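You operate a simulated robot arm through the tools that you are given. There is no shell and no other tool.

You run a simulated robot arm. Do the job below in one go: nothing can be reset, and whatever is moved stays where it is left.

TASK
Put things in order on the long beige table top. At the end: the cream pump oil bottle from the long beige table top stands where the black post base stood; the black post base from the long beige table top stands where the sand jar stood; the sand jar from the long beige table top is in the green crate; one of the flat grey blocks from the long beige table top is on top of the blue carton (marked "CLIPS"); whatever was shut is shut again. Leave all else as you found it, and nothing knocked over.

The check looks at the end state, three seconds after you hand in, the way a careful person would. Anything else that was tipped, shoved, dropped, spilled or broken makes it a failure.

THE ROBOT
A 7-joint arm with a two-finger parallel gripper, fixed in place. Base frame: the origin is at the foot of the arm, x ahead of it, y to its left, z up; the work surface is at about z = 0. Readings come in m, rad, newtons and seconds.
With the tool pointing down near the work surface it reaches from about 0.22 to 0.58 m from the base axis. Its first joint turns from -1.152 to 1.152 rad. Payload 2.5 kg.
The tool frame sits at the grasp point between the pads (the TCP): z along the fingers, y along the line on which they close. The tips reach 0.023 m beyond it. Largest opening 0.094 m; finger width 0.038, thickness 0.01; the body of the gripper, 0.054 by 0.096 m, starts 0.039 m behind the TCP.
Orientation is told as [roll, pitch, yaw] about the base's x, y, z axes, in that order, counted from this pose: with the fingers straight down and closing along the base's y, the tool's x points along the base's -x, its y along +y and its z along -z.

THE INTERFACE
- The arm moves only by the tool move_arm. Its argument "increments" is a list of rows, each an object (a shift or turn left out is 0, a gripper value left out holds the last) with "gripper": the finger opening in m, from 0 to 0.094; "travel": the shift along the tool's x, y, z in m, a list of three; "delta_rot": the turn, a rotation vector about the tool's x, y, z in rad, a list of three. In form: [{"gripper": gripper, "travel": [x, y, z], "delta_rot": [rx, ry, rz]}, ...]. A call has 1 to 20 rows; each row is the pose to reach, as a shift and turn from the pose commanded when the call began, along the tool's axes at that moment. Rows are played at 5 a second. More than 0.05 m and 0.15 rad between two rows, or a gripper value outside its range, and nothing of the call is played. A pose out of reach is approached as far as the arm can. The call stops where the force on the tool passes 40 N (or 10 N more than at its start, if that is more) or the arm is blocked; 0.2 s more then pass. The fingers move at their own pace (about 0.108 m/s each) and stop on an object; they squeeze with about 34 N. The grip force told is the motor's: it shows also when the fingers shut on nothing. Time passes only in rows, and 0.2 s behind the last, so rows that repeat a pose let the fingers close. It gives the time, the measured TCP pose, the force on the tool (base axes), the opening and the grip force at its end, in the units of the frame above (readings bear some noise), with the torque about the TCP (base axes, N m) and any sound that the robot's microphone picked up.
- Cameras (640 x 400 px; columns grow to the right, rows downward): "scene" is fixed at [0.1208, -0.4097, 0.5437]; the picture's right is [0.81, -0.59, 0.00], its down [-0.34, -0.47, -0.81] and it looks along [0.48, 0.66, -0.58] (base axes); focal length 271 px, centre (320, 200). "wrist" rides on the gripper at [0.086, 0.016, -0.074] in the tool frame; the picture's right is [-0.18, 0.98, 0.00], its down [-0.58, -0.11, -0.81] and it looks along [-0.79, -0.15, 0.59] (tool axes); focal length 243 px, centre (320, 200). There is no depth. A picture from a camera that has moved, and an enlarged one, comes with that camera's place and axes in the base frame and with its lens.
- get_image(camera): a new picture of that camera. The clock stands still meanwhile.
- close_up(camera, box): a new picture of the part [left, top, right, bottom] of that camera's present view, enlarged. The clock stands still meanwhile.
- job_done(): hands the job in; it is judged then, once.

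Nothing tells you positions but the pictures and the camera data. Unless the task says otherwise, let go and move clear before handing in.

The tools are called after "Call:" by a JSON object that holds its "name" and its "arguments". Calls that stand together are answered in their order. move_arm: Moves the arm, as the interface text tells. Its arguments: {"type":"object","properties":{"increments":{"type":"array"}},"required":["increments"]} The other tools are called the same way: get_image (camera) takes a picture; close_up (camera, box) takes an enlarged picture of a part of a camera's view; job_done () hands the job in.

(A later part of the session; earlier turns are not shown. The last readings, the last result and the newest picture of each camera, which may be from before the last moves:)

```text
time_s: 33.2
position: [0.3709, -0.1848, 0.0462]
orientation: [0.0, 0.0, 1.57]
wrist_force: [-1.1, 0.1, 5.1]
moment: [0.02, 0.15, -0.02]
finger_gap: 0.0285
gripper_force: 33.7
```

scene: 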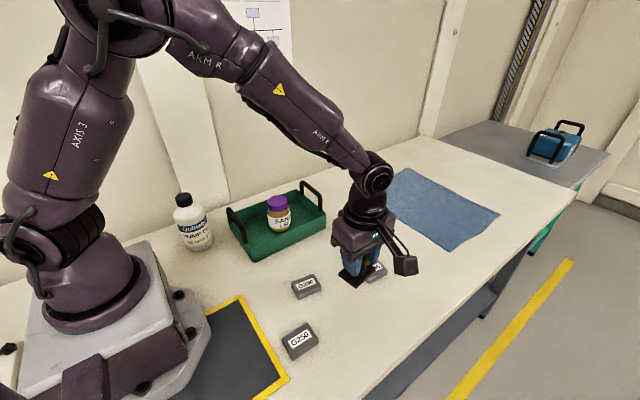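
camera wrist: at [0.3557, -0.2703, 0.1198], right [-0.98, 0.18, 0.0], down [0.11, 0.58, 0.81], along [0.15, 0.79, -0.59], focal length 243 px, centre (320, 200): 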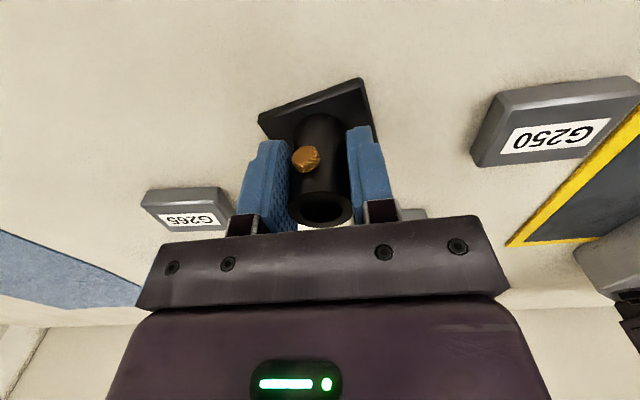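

Contact with the table is confirmed at about 5 N. I'll open gently to 0.055 so the fingers leave the post evenly.

Call:
{"name": "move_arm", "arguments": {"increments": [{"gripper": 0.035}, {"gripper": 0.045}, {"gripper": 0.06}, {"gripper": 0.06}]}}

Call:
{"name": "close_up", "arguments": {"camera": "wrist", "box": [200, 60, 440, 240]}}

```text
time_s: 34.2
position: [0.3715, -0.1853, 0.0439]
orientation: [0.001, 0.0, 1.571]
wrist_force: [-0.3, -0.1, -0.2]
moment: [0.0, -0.01, 0.01]
finger_gap: 0.0598
gripper_force: 0.0
```

```text
2.22 times, centred on (320, 150) of wrist
camera zoom: at [0.3553, -0.2702, 0.1196], right [-0.98, 0.18, 0.0], down [0.11, 0.58, 0.81], along [0.15, 0.79, -0.59], focal length 539 px, centre (320, 311)
```

zoom: 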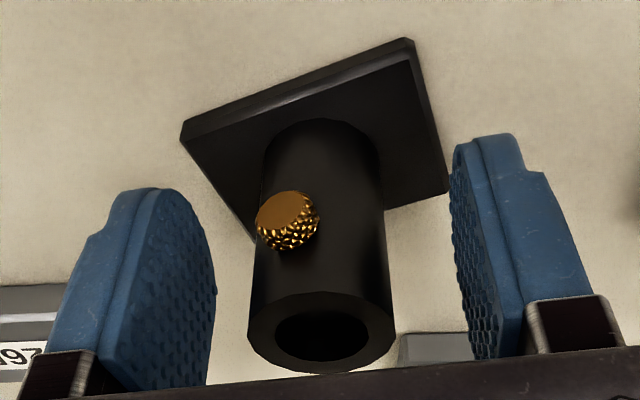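

The post base stands free on the jar's old spot. I'll rise straight up and turn the tool back to yaw 0.

Call:
{"name": "move_arm", "arguments": {"increments": [{"travel": [0, 0, -0.03]}, {"travel": [0, 0, -0.07]}, {"travel": [0, 0, -0.11]}, {"travel": [0, 0, -0.16]}, {"travel": [0, 0, -0.21]}, {"travel": [0, 0, -0.225], "delta_rot": [0, 0, 0.14]}, {"travel": [0, 0, -0.225], "delta_rot": [0, 0, 0.28]}, {"travel": [0, 0, -0.225], "delta_rot": [0, 0, 0.42]}, {"travel": [0, 0, -0.225], "delta_rot": [0, 0, 0.56]}, {"travel": [0, 0, -0.225], "delta_rot": [0, 0, 0.7]}, {"travel": [0, 0, -0.225], "delta_rot": [0, 0, 0.84]}, {"travel": [0, 0, -0.225], "delta_rot": [0, 0, 0.98]}, {"travel": [0, 0, -0.225], "delta_rot": [0, 0, 1.12]}, {"travel": [0, 0, -0.225], "delta_rot": [0, 0, 1.26]}, {"travel": [0, 0, -0.225], "delta_rot": [0, 0, 1.4]}, {"travel": [0, 0, -0.225], "delta_rot": [0, 0, 1.53]}, {"travel": [0, 0, -0.225], "delta_rot": [0, 0, 1.5708]}, {"travel": [0, 0, -0.225], "delta_rot": [0, 0, 1.5708]}]}}

Call:
{"name": "get_image", "arguments": {"camera": "scene"}}

Call:
{"name": "get_image", "arguments": {"camera": "wrist"}}

```text
time_s: 38.0
position: [0.3702, -0.185, 0.271]
orientation: [0.0, 0.0, 0.0]
wrist_force: [-0.5, -0.2, 0.0]
moment: [0.0, 0.03, -0.03]
finger_gap: 0.06
gripper_force: 0.0
```

```text
taken
```

scene: 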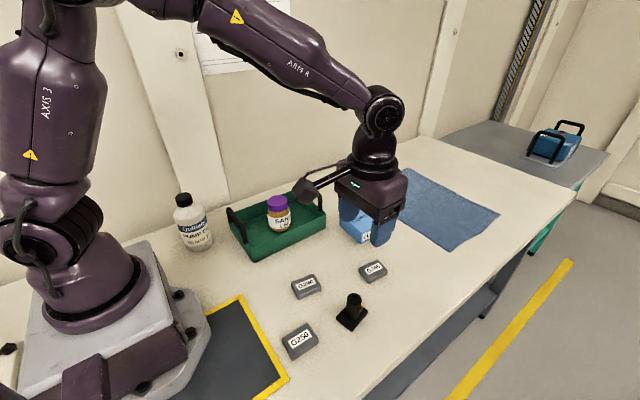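

```text
taken
camera wrist: at [0.2846, -0.1675, 0.3447], right [0.19, 0.98, 0.0], down [0.58, -0.11, 0.81], along [0.79, -0.15, -0.59], focal length 243 px, centre (320, 200)
```

wrist: 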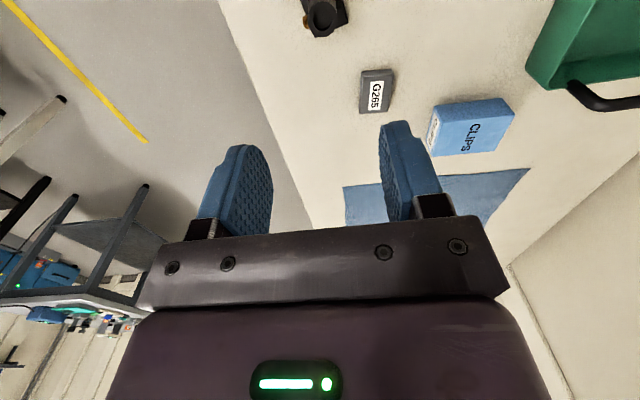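

The post base now stands where the jar was. Next is the bottle: I'll move above it at about (0.171, 0.239) and look.

Call:
{"name": "move_arm", "arguments": {"increments": [{"travel": [0.018, 0.038, -0.01], "gripper": 0.075}, {"travel": [0.036, 0.077, -0.02]}, {"travel": [0.054, 0.116, -0.03]}, {"travel": [0.072, 0.154, -0.03]}, {"travel": [0.09, 0.193, -0.03]}, {"travel": [0.109, 0.231, -0.03]}, {"travel": [0.127, 0.27, -0.03]}, {"travel": [0.145, 0.308, -0.03]}, {"travel": [0.163, 0.347, -0.03]}, {"travel": [0.182, 0.386, -0.03]}, {"travel": [0.2, 0.424, -0.03]}, {"travel": [0.2, 0.424, -0.03]}, {"travel": [0.2, 0.424, -0.03]}]}}

Call:
{"name": "get_image", "arguments": {"camera": "wrist"}}

Call:
{"name": "get_image", "arguments": {"camera": "scene"}}

```text
time_s: 40.8
position: [0.1706, 0.24, 0.2986]
orientation: [-0.001, 0.0, 0.001]
wrist_force: [-0.3, -0.3, 0.0]
moment: [0.0, -0.01, -0.04]
finger_gap: 0.0751
gripper_force: 0.0
```

```text
taken
camera wrist: at [0.0848, 0.257, 0.3735], right [0.18, 0.98, 0.0], down [0.58, -0.11, 0.81], along [0.79, -0.15, -0.59], focal length 243 px, centre (320, 200)
```

wrist: 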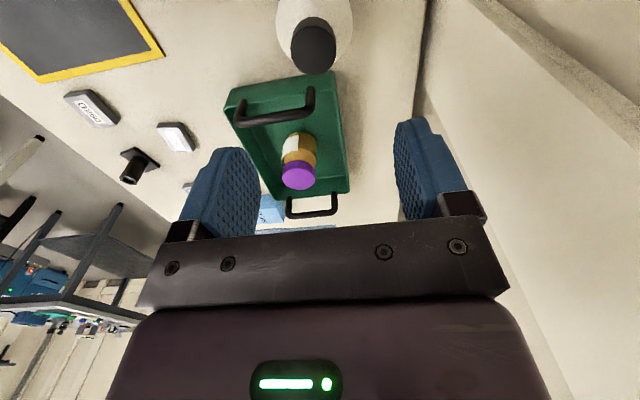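

```text
taken
```

scene: 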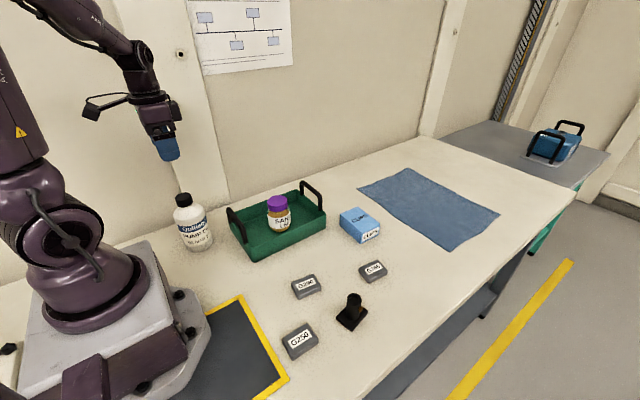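

The bottle cap shows between the fingers, slightly left of centre. I'll zoom in on it.

Call:
{"name": "close_up", "arguments": {"camera": "wrist", "box": [250, 0, 378, 80]}}

Call:
{"name": "close_up", "arguments": {"camera": "scene", "box": [80, 60, 280, 260]}}

```text
5.00 times, centred on (314, 40) of wrist
camera zoom: at [0.0848, 0.257, 0.3735], right [0.18, 0.98, 0.0], down [0.58, -0.11, 0.81], along [0.79, -0.15, -0.59], focal length 1213 px, centre (350, 1000)
```

zoom: 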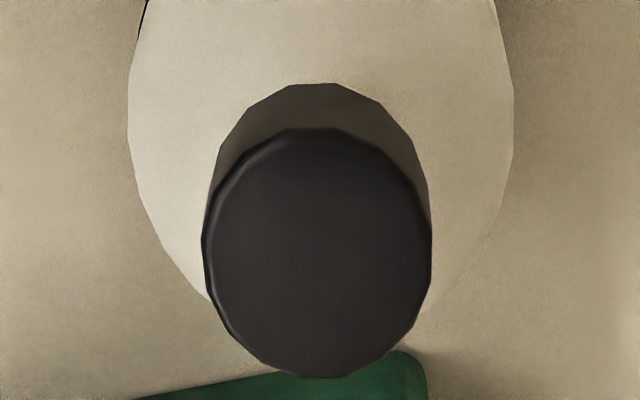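

```text
2.00 times, centred on (180, 160) of scene
camera zoom: at [0.1208, -0.4097, 0.5437], right [0.81, -0.59, 0.0], down [-0.34, -0.47, -0.81], along [0.48, 0.66, -0.58], focal length 542 px, centre (600, 280)
```

zoom: 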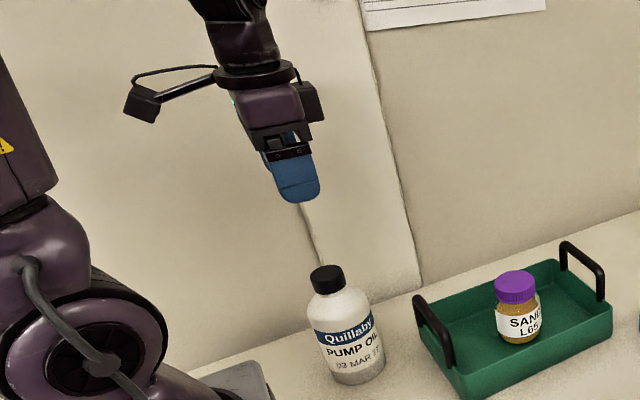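

The cap top is at about (0.168, 0.236), roughly 0.16 high and 0.037 across. I'll align and lower to just above it for another look.

Call:
{"name": "move_arm", "arguments": {"increments": [{"travel": [0.001, -0.001, 0.03]}, {"travel": [0.002, -0.003, 0.06]}, {"travel": [0.003, -0.0035, 0.085]}, {"travel": [0.003, -0.0035, 0.098]}, {"travel": [0.003, -0.0035, 0.098]}, {"travel": [0.003, -0.0035, 0.098]}]}}

Call:
{"name": "get_image", "arguments": {"camera": "wrist"}}

Call:
{"name": "close_up", "arguments": {"camera": "scene", "box": [120, 110, 280, 260]}}

```text
time_s: 42.2
position: [0.1662, 0.2337, 0.2003]
orientation: [0.001, 0.0, 0.002]
wrist_force: [0.1, -0.5, -0.7]
moment: [0.02, 0.0, 0.0]
finger_gap: 0.0752
gripper_force: 0.1
```

```text
taken
camera wrist: at [0.0811, 0.2503, 0.2753], right [0.18, 0.98, 0.0], down [0.58, -0.11, 0.81], along [0.79, -0.15, -0.59], focal length 243 px, centre (320, 200)
```

wrist: 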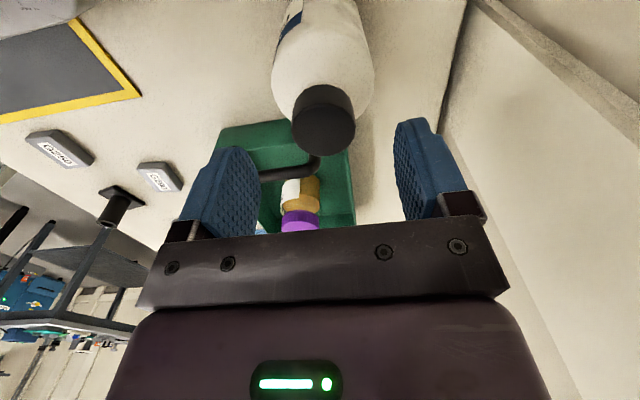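

```text
2.67 times, centred on (200, 185) of scene
camera zoom: at [0.1208, -0.4097, 0.5437], right [0.81, -0.59, 0.0], down [-0.34, -0.47, -0.81], along [0.48, 0.66, -0.58], focal length 723 px, centre (640, 240)
```

zoom: 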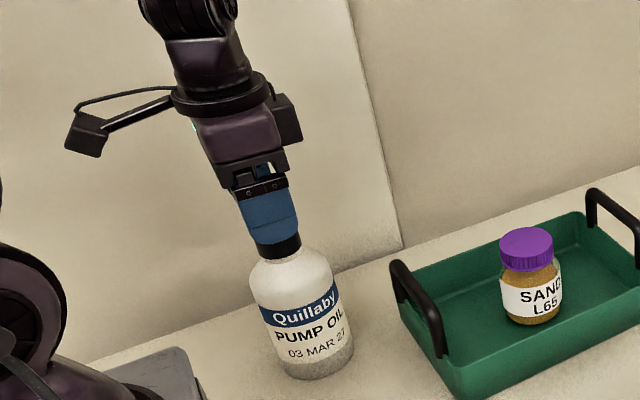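

Call:
{"name": "close_up", "arguments": {"camera": "wrist", "box": [240, 60, 400, 180]}}

```text
3.33 times, centred on (320, 120) of wrist
camera zoom: at [0.0811, 0.2503, 0.2753], right [0.18, 0.98, 0.0], down [0.58, -0.11, 0.81], along [0.79, -0.15, -0.59], focal length 809 px, centre (320, 467)
```

zoom: 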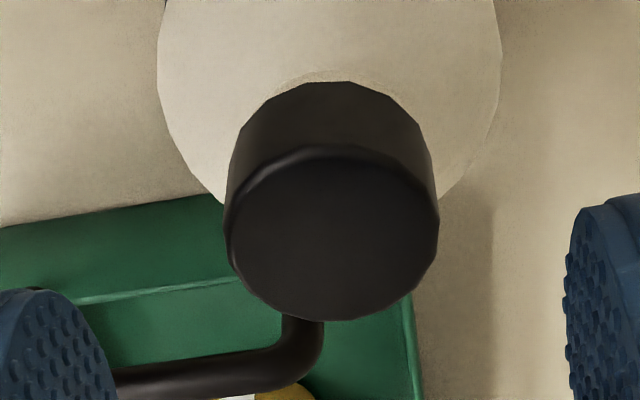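

The cap is at (0.1686, 0.2358), spanning z ≈ 0.141–0.161 and 0.037 wide. I'll shift 1.5 mm and lower so the fingertips end at the cap's lower edge, above the shoulder.

Call:
{"name": "move_arm", "arguments": {"increments": [{"travel": [-0.0015, 0.0015, 0.0], "gripper": 0.065}, {"travel": [-0.0015, 0.0015, 0.012]}, {"travel": [-0.0015, 0.0015, 0.025]}, {"travel": [-0.0015, 0.0015, 0.034]}, {"travel": [-0.0015, 0.0015, 0.038]}, {"travel": [-0.0015, 0.0015, 0.038]}, {"travel": [-0.0015, 0.0015, 0.038]}]}}

Call:
{"name": "close_up", "arguments": {"camera": "wrist", "box": [180, 60, 460, 240]}}

Call:
{"name": "close_up", "arguments": {"camera": "scene", "box": [140, 140, 260, 260]}}

```text
time_s: 43.8
position: [0.1683, 0.2364, 0.1636]
orientation: [0.0, 0.0, -0.001]
wrist_force: [0.5, 0.5, -0.5]
moment: [0.0, -0.03, 0.02]
finger_gap: 0.0649
gripper_force: 0.0
```

```text
2.22 times, centred on (320, 150) of wrist
camera zoom: at [0.083, 0.2529, 0.2384], right [0.18, 0.98, 0.0], down [0.58, -0.11, 0.81], along [0.79, -0.15, -0.59], focal length 539 px, centre (320, 311)
```

zoom: 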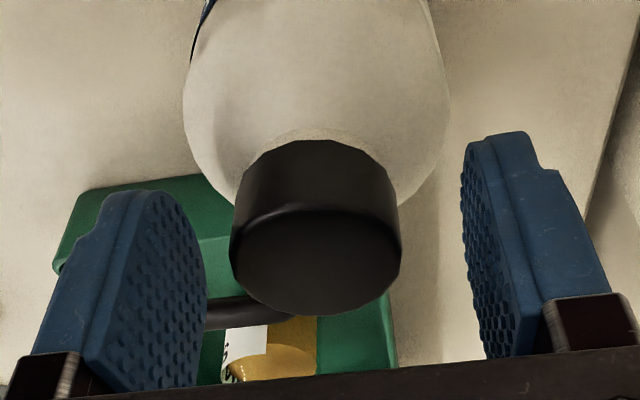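

```text
3.33 times, centred on (200, 200) of scene
camera zoom: at [0.1208, -0.4097, 0.5437], right [0.81, -0.59, 0.0], down [-0.34, -0.47, -0.81], along [0.48, 0.66, -0.58], focal length 904 px, centre (720, 200)
```

zoom: 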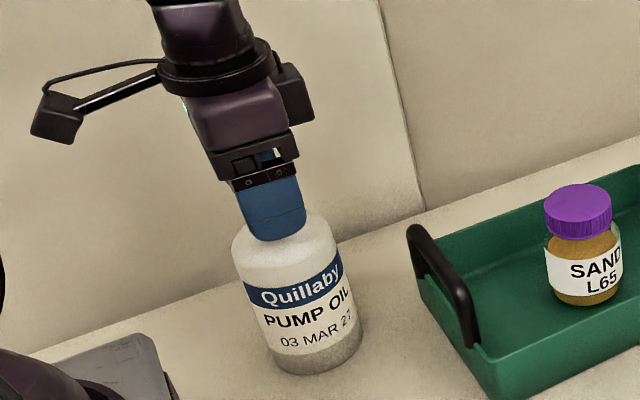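

The cap sits between the pads, about 1 mm off centre. I'll correct that and close on the cap.

Call:
{"name": "move_arm", "arguments": {"increments": [{"travel": [0, -0.001, 0]}, {"travel": [0, -0.001, 0], "gripper": 0.05}, {"travel": [0, -0.001, 0], "gripper": 0.043}, {"travel": [0, -0.001, 0], "gripper": 0.038}, {"travel": [0, -0.001, 0], "gripper": 0.03}, {"travel": [0, -0.001, 0], "gripper": 0.03}]}}

Call:
{"name": "close_up", "arguments": {"camera": "wrist", "box": [180, 60, 460, 240]}}

Call:
{"name": "close_up", "arguments": {"camera": "scene", "box": [140, 140, 260, 260]}}

```text
time_s: 45.2
position: [0.1696, 0.2344, 0.1648]
orientation: [0.001, 0.002, -0.001]
wrist_force: [0.0, -1.5, 1.4]
moment: [-0.06, 0.03, 0.01]
finger_gap: 0.0373
gripper_force: 34.2
```

```text
2.22 times, centred on (320, 150) of wrist
camera zoom: at [0.0835, 0.2519, 0.2379], right [0.18, 0.98, 0.0], down [0.58, -0.11, 0.81], along [0.79, -0.15, -0.59], focal length 539 px, centre (320, 311)
```

zoom: 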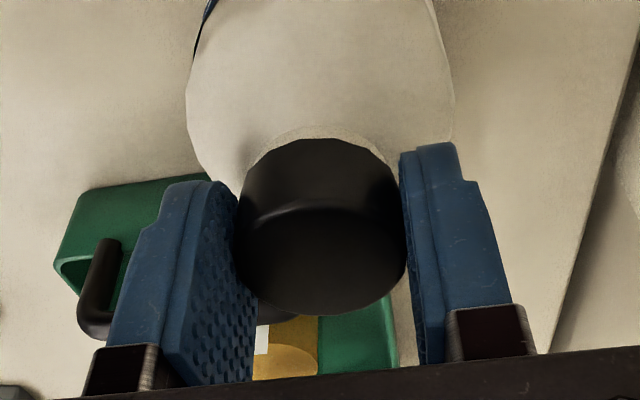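

```text
3.33 times, centred on (200, 200) of scene
camera zoom: at [0.1208, -0.4097, 0.5437], right [0.81, -0.59, 0.0], down [-0.34, -0.47, -0.81], along [0.48, 0.66, -0.58], focal length 904 px, centre (720, 200)
```

zoom: 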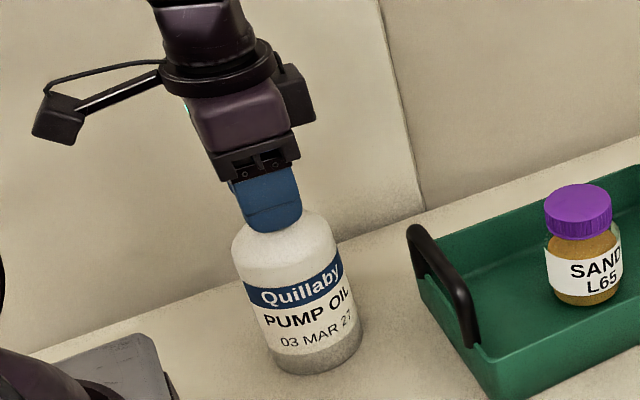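

The cap is gripped (gap 0.037 m). I'll lift slowly by 3 cm and check that the whole bottle comes along.

Call:
{"name": "move_arm", "arguments": {"increments": [{"travel": [0, 0, -0.005]}, {"travel": [0, 0, -0.01]}, {"travel": [0, 0, -0.02]}, {"travel": [0, 0, -0.03]}, {"travel": [0, 0, -0.03]}]}}

Call:
{"name": "close_up", "arguments": {"camera": "wrist", "box": [180, 0, 460, 240]}}

Call:
{"name": "close_up", "arguments": {"camera": "scene", "box": [120, 120, 280, 260]}}

```text
time_s: 46.4
position: [0.1697, 0.2386, 0.1948]
orientation: [0.0, 0.001, 0.0]
wrist_force: [0.0, -0.3, -5.3]
moment: [0.03, -0.03, -0.02]
finger_gap: 0.0376
gripper_force: 33.4
```

```text
1.67 times, centred on (320, 120) of wrist
camera zoom: at [0.0847, 0.2547, 0.2682], right [0.18, 0.98, 0.0], down [0.58, -0.11, 0.81], along [0.79, -0.15, -0.59], focal length 404 px, centre (320, 333)
```

zoom: 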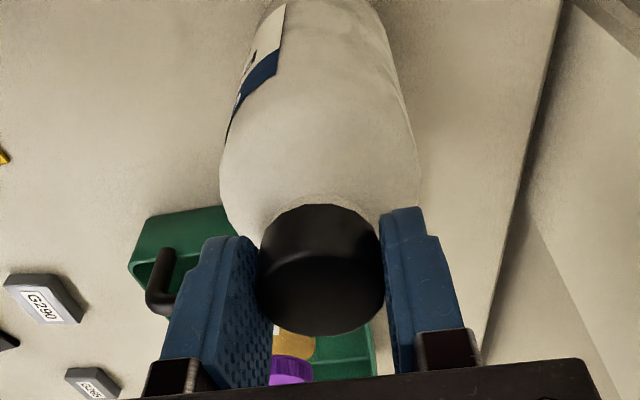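

```text
2.86 times, centred on (200, 190) of scene
camera zoom: at [0.1208, -0.4097, 0.5437], right [0.81, -0.59, 0.0], down [-0.34, -0.47, -0.81], along [0.48, 0.66, -0.58], focal length 775 px, centre (663, 229)
```

zoom: 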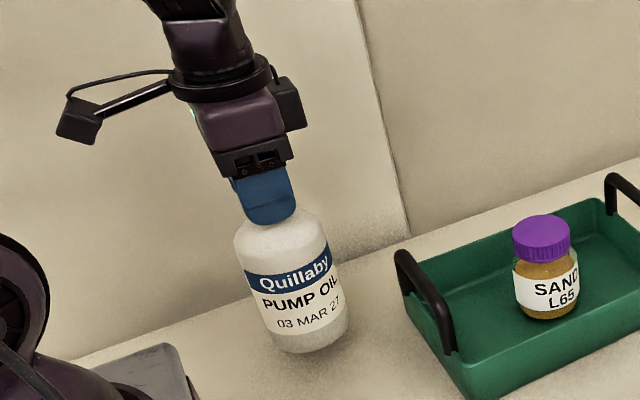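

The bottle is off the table and hanging straight, about 0.5 kg. I'll raise it until its base clears the crate handles and jar, then carry it slowly.

Call:
{"name": "move_arm", "arguments": {"increments": [{"travel": [0, 0, -0.02]}, {"travel": [0, 0, -0.045]}, {"travel": [0, 0, -0.07]}, {"travel": [0, 0, -0.095]}, {"travel": [0, 0, -0.12]}, {"travel": [0, 0, -0.135]}, {"travel": [0, 0, -0.135]}]}}

Call:
{"name": "get_image", "arguments": {"camera": "scene"}}

```text
time_s: 48.0
position: [0.1702, 0.2367, 0.3312]
orientation: [0.001, -0.001, -0.001]
wrist_force: [-0.6, 0.3, -4.6]
moment: [0.0, 0.0, -0.02]
finger_gap: 0.0375
gripper_force: 33.9
```

```text
taken
```

scene: 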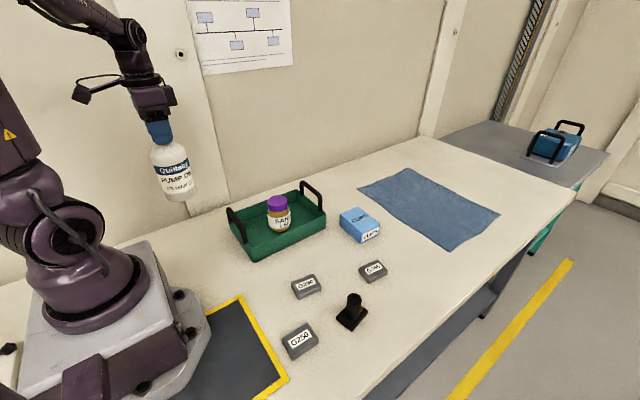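

The bottle base is at about 0.165, well above the handles. I'll carry it across to above the post's old spot at (0.570, 0.1745).

Call:
{"name": "move_arm", "arguments": {"increments": [{"travel": [-0.012, -0.002, 0]}, {"travel": [-0.035, -0.0055, 0]}, {"travel": [-0.065, -0.01, 0]}, {"travel": [-0.1, -0.0155, 0]}, {"travel": [-0.135, -0.021, 0]}, {"travel": [-0.17, -0.026, 0]}, {"travel": [-0.205, -0.0315, 0]}, {"travel": [-0.24, -0.037, 0]}, {"travel": [-0.275, -0.042, 0]}, {"travel": [-0.31, -0.0475, 0]}, {"travel": [-0.34, -0.052, 0]}, {"travel": [-0.365, -0.056, 0]}, {"travel": [-0.385, -0.059, 0]}, {"travel": [-0.397, -0.061, 0]}, {"travel": [-0.401, -0.0615, 0]}, {"travel": [-0.401, -0.0615, 0]}, {"travel": [-0.401, -0.0615, 0]}]}}

Call:
{"name": "get_image", "arguments": {"camera": "scene"}}

Call:
{"name": "get_image", "arguments": {"camera": "wrist"}}

```text
time_s: 51.6
position: [0.5504, 0.1665, 0.323]
orientation: [0.001, 0.001, 0.0]
wrist_force: [0.5, -1.0, -5.4]
moment: [-0.01, -0.02, 0.03]
finger_gap: 0.0377
gripper_force: 34.2
out of reach, approached as far as the arm can: row 13, 14, 15, 16, 17
```

```text
taken
```

scene: 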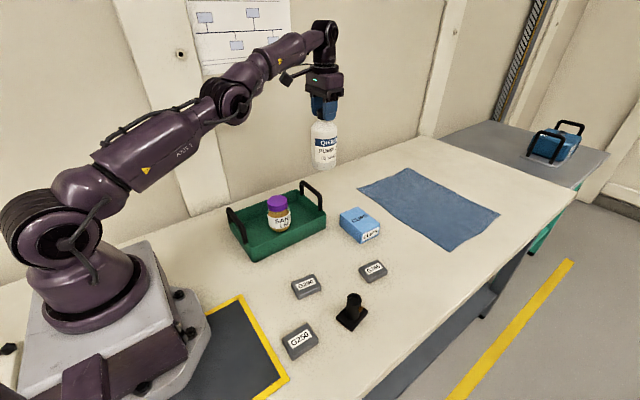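

```text
taken
camera wrist: at [0.4644, 0.183, 0.3976], right [0.18, 0.98, 0.0], down [0.58, -0.11, 0.81], along [0.79, -0.15, -0.59], focal length 243 px, centre (320, 200)
```

wrist: 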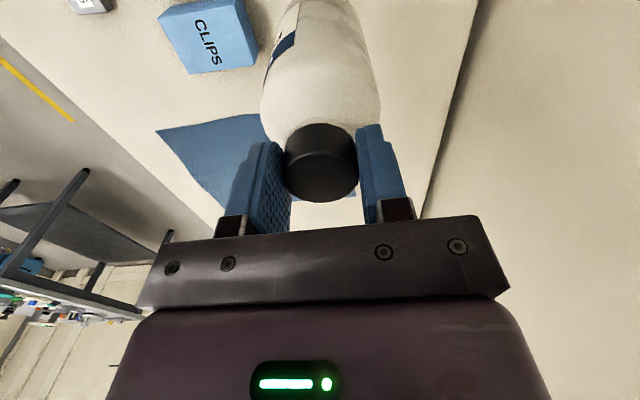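

At this height the arm can't reach quite far enough; it's at (0.550, 0.1665, 0.323). Reach grows lower down, so I'll descend gradually while moving outward, keeping the bottle over 15 mm clear of the handle.

Call:
{"name": "move_arm", "arguments": {"increments": [{"travel": [-0.002, 0.001, 0.015]}, {"travel": [-0.0055, 0.0025, 0.035]}, {"travel": [-0.0106, 0.0045, 0.055]}, {"travel": [-0.0151, 0.0065, 0.075]}, {"travel": [-0.0176, 0.0075, 0.095]}, {"travel": [-0.0196, 0.008, 0.11]}, {"travel": [-0.0196, 0.008, 0.115]}, {"travel": [-0.0196, 0.008, 0.115]}, {"travel": [-0.0196, 0.008, 0.115]}]}}

Call:
{"name": "close_up", "arguments": {"camera": "scene", "box": [220, 70, 420, 250]}}

Call:
{"name": "get_image", "arguments": {"camera": "wrist"}}

```text
time_s: 53.6
position: [0.5722, 0.1711, 0.2096]
orientation: [0.002, -0.001, 0.001]
wrist_force: [0.0, 0.1, -4.2]
moment: [0.04, 0.02, 0.04]
finger_gap: 0.0378
gripper_force: 34.0
```

```text
2.22 times, centred on (320, 160) of scene
camera zoom: at [0.1208, -0.4097, 0.5437], right [0.81, -0.59, 0.0], down [-0.34, -0.47, -0.81], along [0.48, 0.66, -0.58], focal length 603 px, centre (320, 289)
```

zoom: 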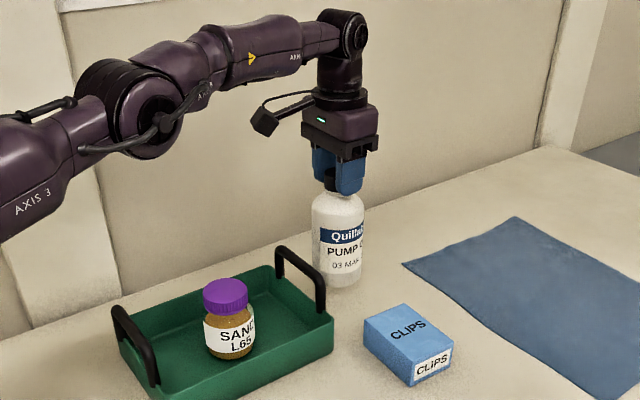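

```text
taken
camera wrist: at [0.4851, 0.1888, 0.283], right [0.18, 0.98, 0.0], down [0.58, -0.11, 0.81], along [0.79, -0.15, -0.59], focal length 243 px, centre (320, 200)
```

wrist: 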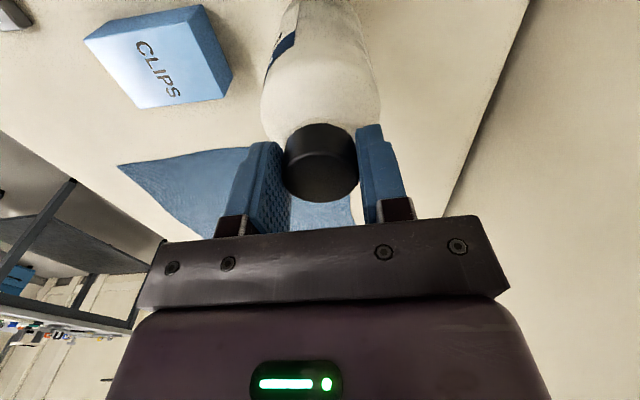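

I'm at about (0.571, 0.172) with the base about 4.5 cm up and the handle well clear. I'll nudge 2 mm in +y and lower to just above the table.

Call:
{"name": "move_arm", "arguments": {"increments": [{"travel": [0, 0.002, 0.01]}, {"travel": [0, 0.002, 0.02]}, {"travel": [0, 0.002, 0.03]}, {"travel": [0, 0.002, 0.037]}, {"travel": [0, 0.002, 0.04]}, {"travel": [0, 0.002, 0.04]}]}}

Call:
{"name": "close_up", "arguments": {"camera": "scene", "box": [260, 110, 400, 230]}}

```text
time_s: 55.0
position: [0.5715, 0.1758, 0.17]
orientation: [-0.001, -0.002, 0.0]
wrist_force: [-0.3, 0.2, -4.9]
moment: [-0.01, -0.01, -0.02]
finger_gap: 0.0374
gripper_force: 34.3
```

```text
3.33 times, centred on (330, 170) of scene
camera zoom: at [0.1208, -0.4097, 0.5437], right [0.81, -0.59, 0.0], down [-0.34, -0.47, -0.81], along [0.48, 0.66, -0.58], focal length 904 px, centre (287, 300)
```

zoom: 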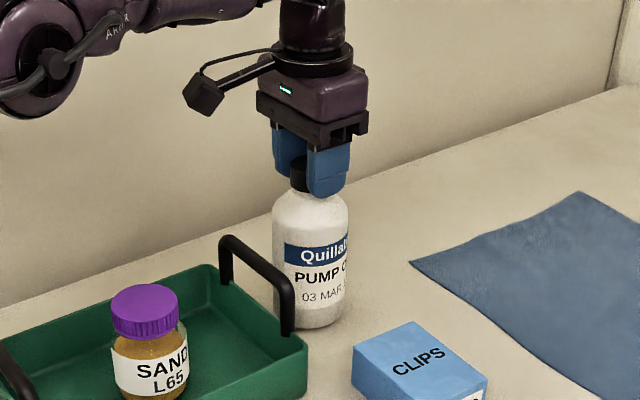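

It lines up with the post's old spot in the same zoomed view. I'll lower the last few millimetres by feel.

Call:
{"name": "move_arm", "arguments": {"increments": [{"travel": [0, 0, 0.002]}, {"travel": [0, 0, 0.004]}, {"travel": [0, 0, 0.004]}]}}

```text
time_s: 55.8
position: [0.5706, 0.1746, 0.1661]
orientation: [-0.001, 0.0, -0.001]
wrist_force: [-0.3, 0.1, -5.3]
moment: [-0.03, 0.03, -0.01]
finger_gap: 0.0374
gripper_force: 33.9
```

Call:
{"name": "move_arm", "arguments": {"increments": [{"travel": [0, 0, 0.001]}, {"travel": [0, 0, 0.0015]}, {"travel": [0, 0, 0.0015]}]}}

```text
time_s: 56.6
position: [0.5699, 0.1757, 0.1647]
orientation: [-0.002, 0.0, 0.001]
wrist_force: [-0.4, -0.1, -4.3]
moment: [0.04, 0.05, 0.02]
finger_gap: 0.0374
gripper_force: 34.0
```

Call:
{"name": "move_arm", "arguments": {"increments": [{"travel": [0, 0, 0.001]}, {"travel": [0, 0, 0.001]}]}}

```text
time_s: 57.2
position: [0.5715, 0.1755, 0.1638]
orientation: [0.0, 0.0, 0.001]
wrist_force: [0.0, -0.3, -3.4]
moment: [0.02, 0.03, -0.02]
finger_gap: 0.0374
gripper_force: 34.2
```

The load is just starting to drop; one more small step.

Call:
{"name": "move_arm", "arguments": {"increments": [{"travel": [0, 0, 0.0008]}, {"travel": [0, 0, 0.0008]}]}}

```text
time_s: 57.8
position: [0.5713, 0.1757, 0.1632]
orientation: [0.0, -0.001, -0.002]
wrist_force: [-2.7, -1.0, 3.4]
moment: [-0.2, 0.39, -0.05]
finger_gap: 0.0378
gripper_force: 33.9
```

The bottle is on the table. I'll open the fingers while holding still.

Call:
{"name": "move_arm", "arguments": {"increments": [{"gripper": 0.042}, {"gripper": 0.05}, {"gripper": 0.065}, {"gripper": 0.07}, {"gripper": 0.07}]}}

Call:
{"name": "close_up", "arguments": {"camera": "wrist", "box": [180, 60, 460, 240]}}

Call:
{"name": "close_up", "arguments": {"camera": "scene", "box": [260, 110, 400, 230]}}

```text
time_s: 59.0
position: [0.5722, 0.1747, 0.1635]
orientation: [-0.001, -0.001, 0.0]
wrist_force: [0.2, -0.6, -0.3]
moment: [0.02, -0.03, 0.01]
finger_gap: 0.07
gripper_force: 0.1
```

```text
2.22 times, centred on (320, 150) of wrist
camera zoom: at [0.4847, 0.1921, 0.2371], right [0.18, 0.98, 0.0], down [0.58, -0.11, 0.81], along [0.79, -0.15, -0.59], focal length 539 px, centre (320, 311)
```

zoom: 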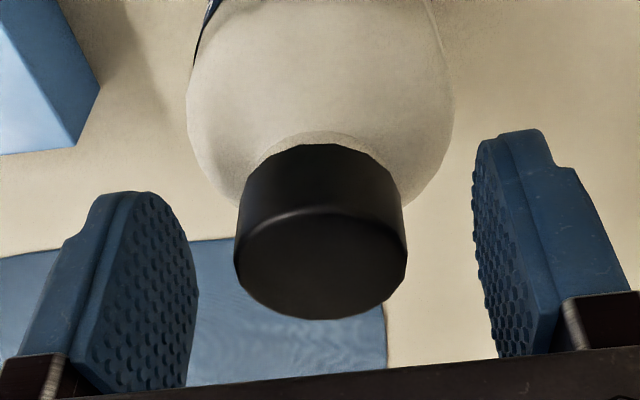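

```text
3.33 times, centred on (330, 170) of scene
camera zoom: at [0.1208, -0.4097, 0.5437], right [0.81, -0.59, 0.0], down [-0.34, -0.47, -0.81], along [0.48, 0.66, -0.58], focal length 904 px, centre (287, 300)
```

zoom: 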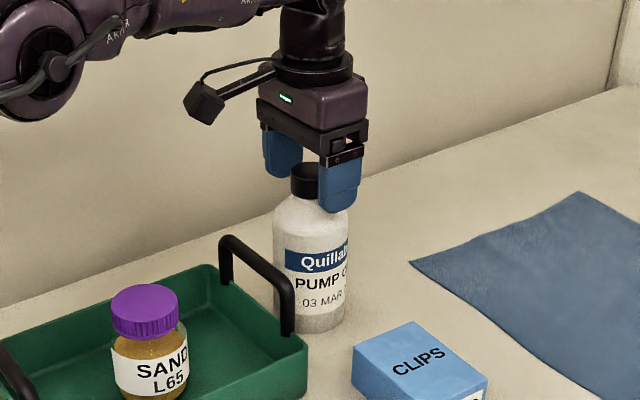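

The bottle stands free. I'll rise until the fingertips clear the cap, back away inward, and then head towards the G265 block.

Call:
{"name": "move_arm", "arguments": {"increments": [{"travel": [0, 0, -0.01]}, {"travel": [0, 0, -0.025]}, {"travel": [0, 0, -0.04]}, {"travel": [0.0, 0, -0.053]}, {"travel": [0.01, -0.005, -0.07]}, {"travel": [0.02, -0.015, -0.09]}, {"travel": [0.03, -0.04, -0.1]}, {"travel": [0.04, -0.08, -0.1]}, {"travel": [0.055, -0.12, -0.1]}, {"travel": [0.07, -0.16, -0.1]}, {"travel": [0.085, -0.2, -0.1]}, {"travel": [0.095, -0.24, -0.1]}, {"travel": [0.1, -0.275, -0.1]}, {"travel": [0.105, -0.3, -0.1]}, {"travel": [0.105, -0.3, -0.1]}, {"travel": [0.105, -0.3, -0.1]}]}}

Call:
{"name": "get_image", "arguments": {"camera": "scene"}}

Call:
{"name": "get_image", "arguments": {"camera": "wrist"}}

```text
time_s: 62.4
position: [0.4666, -0.1254, 0.2615]
orientation: [-0.002, 0.0, 0.0]
wrist_force: [0.0, 0.1, 0.4]
moment: [-0.01, 0.02, 0.01]
finger_gap: 0.07
gripper_force: 0.0
```

```text
taken
```

scene: 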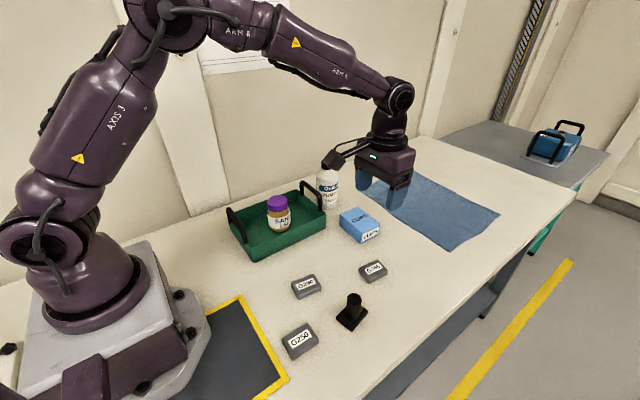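

```text
taken
camera wrist: at [0.3797, -0.1082, 0.335], right [0.18, 0.98, 0.0], down [0.58, -0.11, 0.81], along [0.79, -0.15, -0.59], focal length 243 px, centre (320, 200)
```

wrist: 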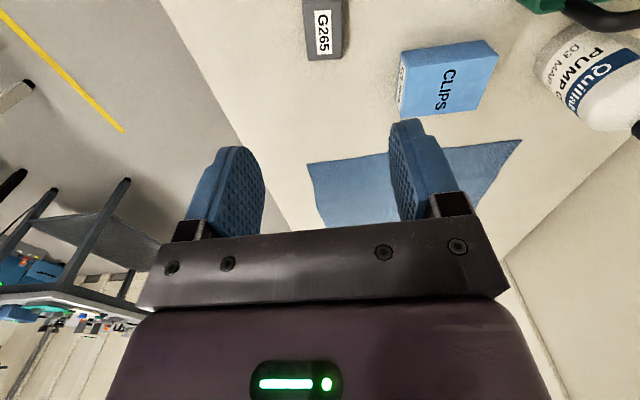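

The bottle is standing upright at its new place. Next I'll zoom in on the G265 block and the carton to get their size and orientation.

Call:
{"name": "close_up", "arguments": {"camera": "wrist", "box": [260, 0, 388, 80]}}

Call:
{"name": "close_up", "arguments": {"camera": "wrist", "box": [370, 20, 530, 130]}}

Call:
{"name": "close_up", "arguments": {"camera": "scene", "box": [270, 190, 430, 310]}}

```text
5.00 times, centred on (324, 40) of wrist
camera zoom: at [0.3797, -0.1082, 0.335], right [0.18, 0.98, 0.0], down [0.58, -0.11, 0.81], along [0.79, -0.15, -0.59], focal length 1213 px, centre (300, 1000)
```

zoom: 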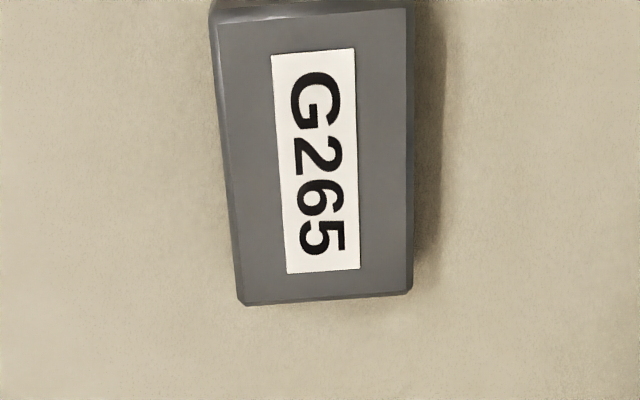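

```text
3.64 times, centred on (450, 75) of wrist
camera zoom: at [0.3797, -0.1082, 0.335], right [0.18, 0.98, 0.0], down [0.58, -0.11, 0.81], along [0.79, -0.15, -0.59], focal length 882 px, centre (-153, 654)
```

zoom: 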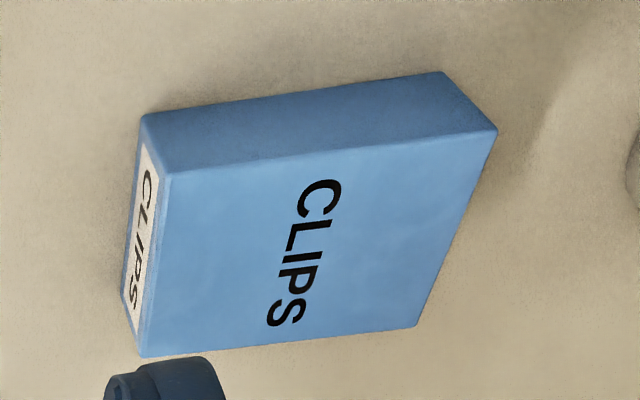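

```text
3.33 times, centred on (350, 250) of scene
camera zoom: at [0.1208, -0.4098, 0.5437], right [0.81, -0.59, 0.0], down [-0.34, -0.47, -0.81], along [0.48, 0.66, -0.58], focal length 904 px, centre (220, 33)
```

zoom: 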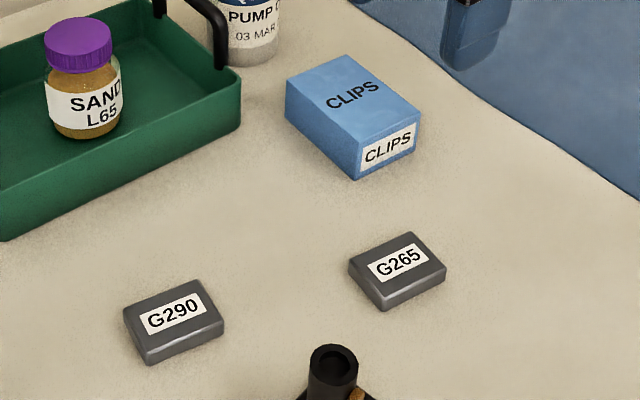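

G265 is centred near (0.487, -0.124), about 0.056 × 0.041 × 0.02, with yaw about -6.5°. The carton top is centred near (0.570, 0.017) at z ≈ 0.04, so the block fits on it. I'll align over the block.

Call:
{"name": "move_arm", "arguments": {"increments": [{"travel": [-0.007, 0.0, 0.03], "delta_rot": [0, 0, 0.04]}, {"travel": [-0.014, 0.0, 0.07], "delta_rot": [0, 0, 0.08]}, {"travel": [-0.021, 0.001, 0.11], "delta_rot": [0, 0, 0.113]}, {"travel": [-0.021, 0.001, 0.145], "delta_rot": [0, 0, 0.113]}, {"travel": [-0.021, 0.001, 0.162], "delta_rot": [0, 0, 0.113]}, {"travel": [-0.021, 0.001, 0.162], "delta_rot": [0, 0, 0.113]}]}}

Call:
{"name": "get_image", "arguments": {"camera": "wrist"}}

Call:
{"name": "close_up", "arguments": {"camera": "wrist", "box": [200, 20, 440, 200]}}

```text
time_s: 63.8
position: [0.4897, -0.124, 0.1006]
orientation: [0.001, -0.001, -0.115]
wrist_force: [0.0, 0.6, 0.1]
moment: [-0.04, 0.01, -0.01]
finger_gap: 0.0698
gripper_force: 0.1
```

```text
taken
camera wrist: at [0.4057, -0.0967, 0.1752], right [0.29, 0.96, 0.0], down [0.56, -0.17, 0.81], along [0.77, -0.24, -0.59], focal length 243 px, centre (320, 200)
```

wrist: 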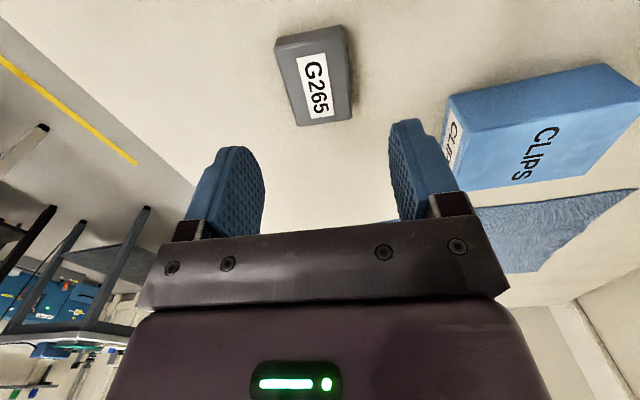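

```text
2.22 times, centred on (320, 110) of wrist
camera zoom: at [0.4057, -0.0967, 0.1752], right [0.29, 0.96, 0.0], down [0.56, -0.17, 0.81], along [0.77, -0.24, -0.59], focal length 539 px, centre (320, 400)
```

zoom: 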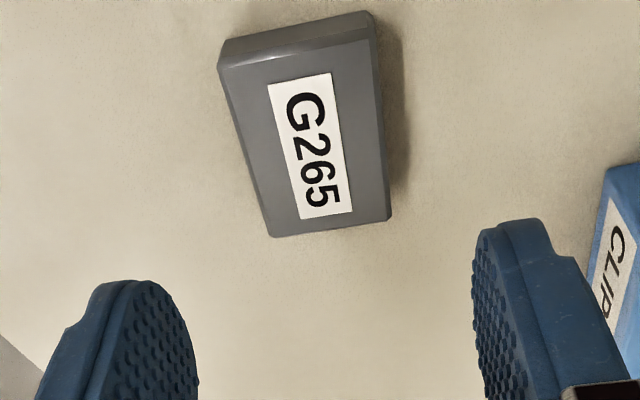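

The block is between the fingers at (0.4865, -0.123). I'll correct by 2–3 mm and a touch of yaw, then descend around it.

Call:
{"name": "move_arm", "arguments": {"increments": [{"travel": [0.0025, 0, 0.02], "delta_rot": [0, 0, 0.015]}, {"travel": [0.0025, 0, 0.04], "delta_rot": [0, 0, 0.015]}, {"travel": [0.0025, 0, 0.06], "delta_rot": [0, 0, 0.015]}, {"travel": [0.0025, 0, 0.072], "delta_rot": [0, 0, 0.015]}, {"travel": [0.0025, 0, 0.072], "delta_rot": [0, 0, 0.015]}, {"travel": [0.0025, 0, 0.072], "delta_rot": [0, 0, 0.015]}]}}

Call:
{"name": "close_up", "arguments": {"camera": "wrist", "box": [180, 60, 460, 240]}}

Call:
{"name": "close_up", "arguments": {"camera": "scene", "box": [300, 180, 460, 320]}}

```text
time_s: 65.2
position: [0.4854, -0.124, 0.0281]
orientation: [0.0, -0.001, -0.129]
wrist_force: [-0.8, -0.3, -0.5]
moment: [-0.02, -0.02, -0.01]
finger_gap: 0.07
gripper_force: 0.0
```

```text
2.22 times, centred on (320, 150) of wrist
camera zoom: at [0.4027, -0.0967, 0.1027], right [0.31, 0.95, 0.0], down [0.56, -0.18, 0.81], along [0.77, -0.25, -0.59], focal length 539 px, centre (320, 311)
```

zoom: 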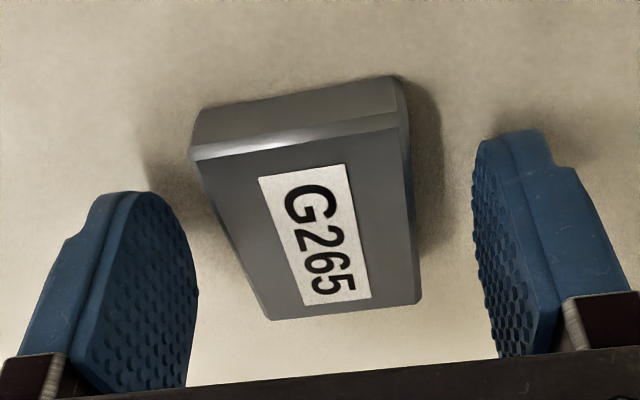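

```text
2.86 times, centred on (380, 250) of scene
camera zoom: at [0.1208, -0.4097, 0.5437], right [0.81, -0.59, 0.0], down [-0.34, -0.47, -0.81], along [0.48, 0.66, -0.58], focal length 775 px, centre (149, 57)
```

zoom: 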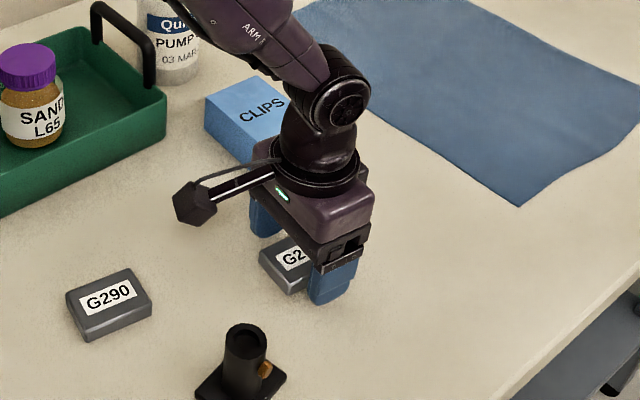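

The block sits squarely between the pads. Closing on it now.

Call:
{"name": "move_arm", "arguments": {"increments": [{"gripper": 0.055}, {"gripper": 0.045}, {"gripper": 0.035}, {"gripper": 0.03}, {"gripper": 0.03}]}}

Call:
{"name": "close_up", "arguments": {"camera": "wrist", "box": [180, 60, 460, 240]}}

```text
time_s: 66.4
position: [0.4859, -0.1253, 0.0279]
orientation: [0.001, -0.001, -0.13]
wrist_force: [0.2, 0.3, -0.7]
moment: [-0.01, -0.05, 0.0]
finger_gap: 0.0432
gripper_force: 34.6
```

```text
2.22 times, centred on (320, 150) of wrist
camera zoom: at [0.4028, -0.0967, 0.1028], right [0.31, 0.95, 0.0], down [0.56, -0.18, 0.81], along [0.77, -0.25, -0.59], focal length 539 px, centre (320, 311)
```

zoom: 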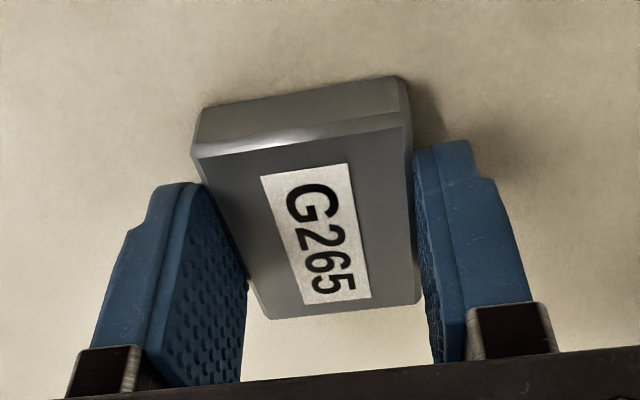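

The block is gripped (gap 0.043 m). I'll lift it clear and carry it towards the carton, turning slightly to match the carton's angle.

Call:
{"name": "move_arm", "arguments": {"increments": [{"travel": [0, 0, -0.02]}, {"travel": [0, 0, -0.05]}, {"travel": [0, 0, -0.085]}, {"travel": [-0.005, 0.01, -0.112], "delta_rot": [0, 0, -0.02]}, {"travel": [-0.02, 0.045, -0.112], "delta_rot": [0, 0, -0.04]}, {"travel": [-0.035, 0.08, -0.112], "delta_rot": [0, 0, -0.06]}, {"travel": [-0.048, 0.115, -0.112], "delta_rot": [0, 0, -0.075]}, {"travel": [-0.058, 0.14, -0.112], "delta_rot": [0, 0, -0.075]}, {"travel": [-0.063, 0.15, -0.112], "delta_rot": [0, 0, -0.075]}, {"travel": [-0.063, 0.15, -0.112], "delta_rot": [0, 0, -0.075]}, {"travel": [-0.063, 0.15, -0.112], "delta_rot": [0, 0, -0.075]}]}}

Call:
{"name": "get_image", "arguments": {"camera": "wrist"}}

Call:
{"name": "close_up", "arguments": {"camera": "scene", "box": [270, 110, 450, 270]}}

```text
time_s: 68.8
position: [0.563, 0.0179, 0.14]
orientation: [-0.001, 0.0, -0.055]
wrist_force: [0.2, 0.3, -1.6]
moment: [0.02, 0.0, 0.03]
finger_gap: 0.0432
gripper_force: 34.0
```

```text
taken
camera wrist: at [0.4783, 0.0399, 0.2157], right [0.24, 0.97, 0.0], down [0.57, -0.14, 0.81], along [0.78, -0.19, -0.59], focal length 243 px, centre (320, 200)
```

wrist: 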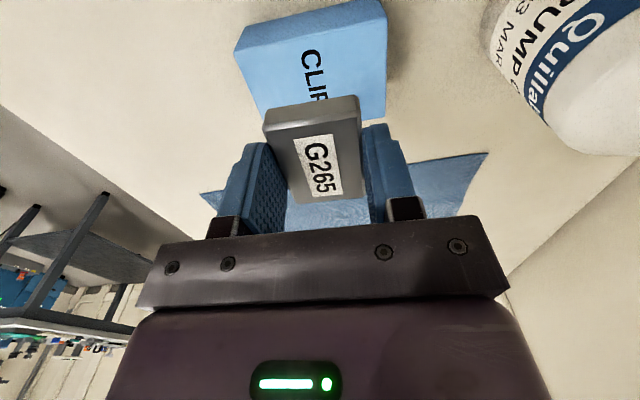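

```text
2.50 times, centred on (360, 190) of scene
camera zoom: at [0.1208, -0.4097, 0.5437], right [0.81, -0.59, 0.0], down [-0.34, -0.47, -0.81], along [0.48, 0.66, -0.58], focal length 678 px, centre (220, 225)
```

zoom: 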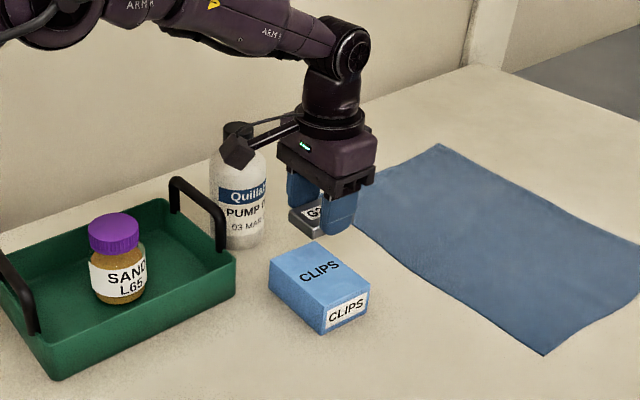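

The block hangs above the carton. I'll zoom in to place the carton's edges exactly.

Call:
{"name": "close_up", "arguments": {"camera": "wrist", "box": [220, 0, 412, 120]}}

```text
3.33 times, centred on (316, 60) of wrist
camera zoom: at [0.4783, 0.0399, 0.2157], right [0.24, 0.97, 0.0], down [0.57, -0.14, 0.81], along [0.78, -0.19, -0.59], focal length 809 px, centre (333, 667)
```

zoom: 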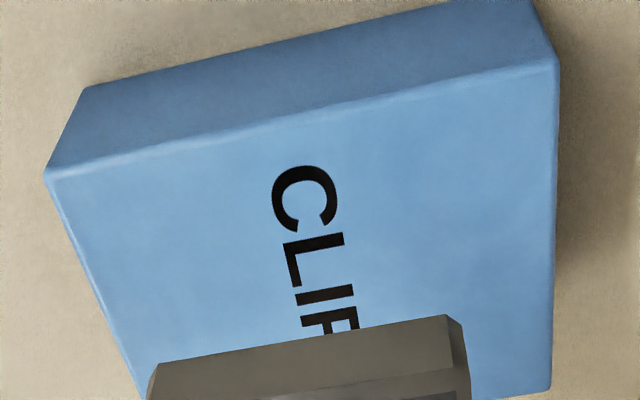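

The carton top centre is at (0.570, 0.016) and its height is 0.042. I'll shift 6–7 mm, lower to just above it and check.

Call:
{"name": "move_arm", "arguments": {"increments": [{"travel": [-0.0066, -0.0021, 0.01]}, {"travel": [-0.0066, -0.0021, 0.03]}, {"travel": [-0.0066, -0.0021, 0.048]}, {"travel": [-0.0066, -0.0021, 0.06]}, {"travel": [-0.0066, -0.0021, 0.064]}, {"travel": [-0.0066, -0.0021, 0.064]}]}}

Call:
{"name": "get_image", "arguments": {"camera": "wrist"}}

Call:
{"name": "close_up", "arguments": {"camera": "scene", "box": [300, 150, 440, 260]}}

```text
time_s: 70.2
position: [0.5708, 0.0146, 0.0757]
orientation: [0.0, 0.001, -0.052]
wrist_force: [-0.3, 0.6, -1.3]
moment: [0.02, -0.01, -0.02]
finger_gap: 0.0431
gripper_force: 33.9
```

```text
taken
camera wrist: at [0.486, 0.036, 0.1501], right [0.24, 0.97, 0.0], down [0.57, -0.14, 0.81], along [0.78, -0.19, -0.59], focal length 243 px, centre (320, 200)
```

wrist: 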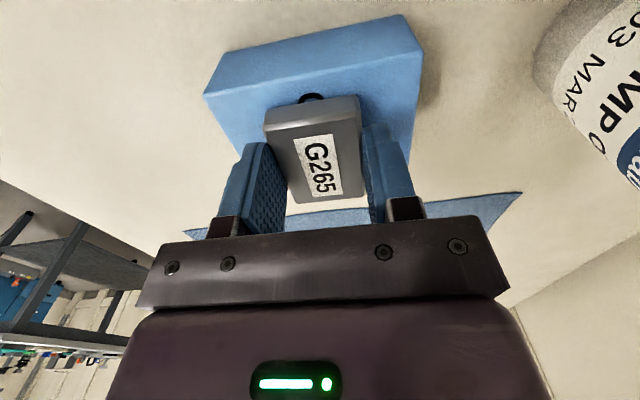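

```text
3.64 times, centred on (370, 205) of scene
camera zoom: at [0.1208, -0.4097, 0.5437], right [0.81, -0.59, 0.0], down [-0.34, -0.47, -0.81], along [0.48, 0.66, -0.58], focal length 986 px, centre (138, 182)
```

zoom: 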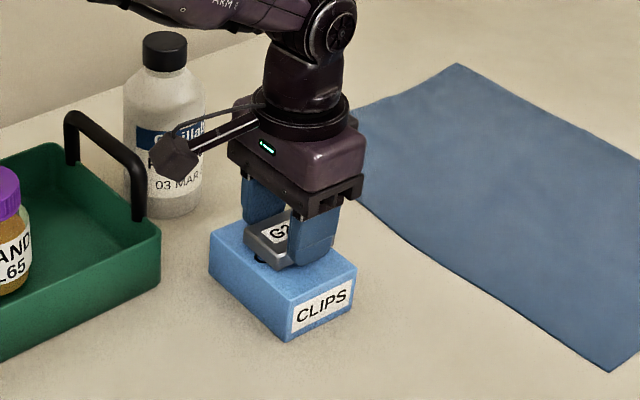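

The block is a few millimetres above the middle of the carton. I'll lower by feel.

Call:
{"name": "move_arm", "arguments": {"increments": [{"travel": [0, 0, 0.0015]}, {"travel": [0, 0, 0.003]}, {"travel": [0, 0, 0.003]}]}}

```text
time_s: 71.0
position: [0.5713, 0.0144, 0.0741]
orientation: [-0.001, 0.0, -0.052]
wrist_force: [-0.2, -0.1, 1.0]
moment: [0.02, 0.01, -0.01]
finger_gap: 0.043
gripper_force: 34.1
```

The load has come off, so the block is touching the carton. Half a millimetre more to be sure.

Call:
{"name": "move_arm", "arguments": {"increments": [{"travel": [0, 0, 0.0005]}, {"travel": [0, 0, 0.0005]}]}}

```text
time_s: 71.6
position: [0.5722, 0.0151, 0.0731]
orientation: [0.0, -0.003, -0.054]
wrist_force: [1.5, -2.0, 6.9]
moment: [-0.01, 0.05, 0.02]
finger_gap: 0.0434
gripper_force: 33.5
```

The block rests firmly on the carton at about 7 N. I'll open the fingers.

Call:
{"name": "move_arm", "arguments": {"increments": [{"gripper": 0.05}, {"gripper": 0.06}, {"gripper": 0.07}, {"gripper": 0.07}]}}

Call:
{"name": "close_up", "arguments": {"camera": "wrist", "box": [180, 0, 460, 240]}}

```text
time_s: 72.6
position: [0.5717, 0.0142, 0.0732]
orientation: [0.0, 0.0, -0.055]
wrist_force: [0.2, -0.1, 0.3]
moment: [0.0, 0.02, 0.03]
finger_gap: 0.0697
gripper_force: 0.1
```

```text
1.67 times, centred on (320, 120) of wrist
camera zoom: at [0.4864, 0.0358, 0.147], right [0.24, 0.97, 0.0], down [0.57, -0.14, 0.81], along [0.78, -0.19, -0.59], focal length 404 px, centre (320, 333)
```

zoom: 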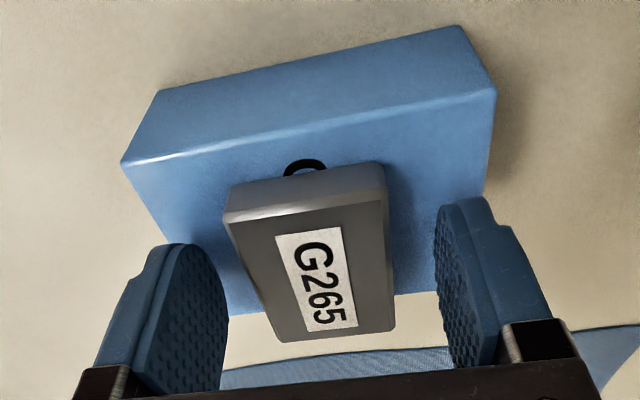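

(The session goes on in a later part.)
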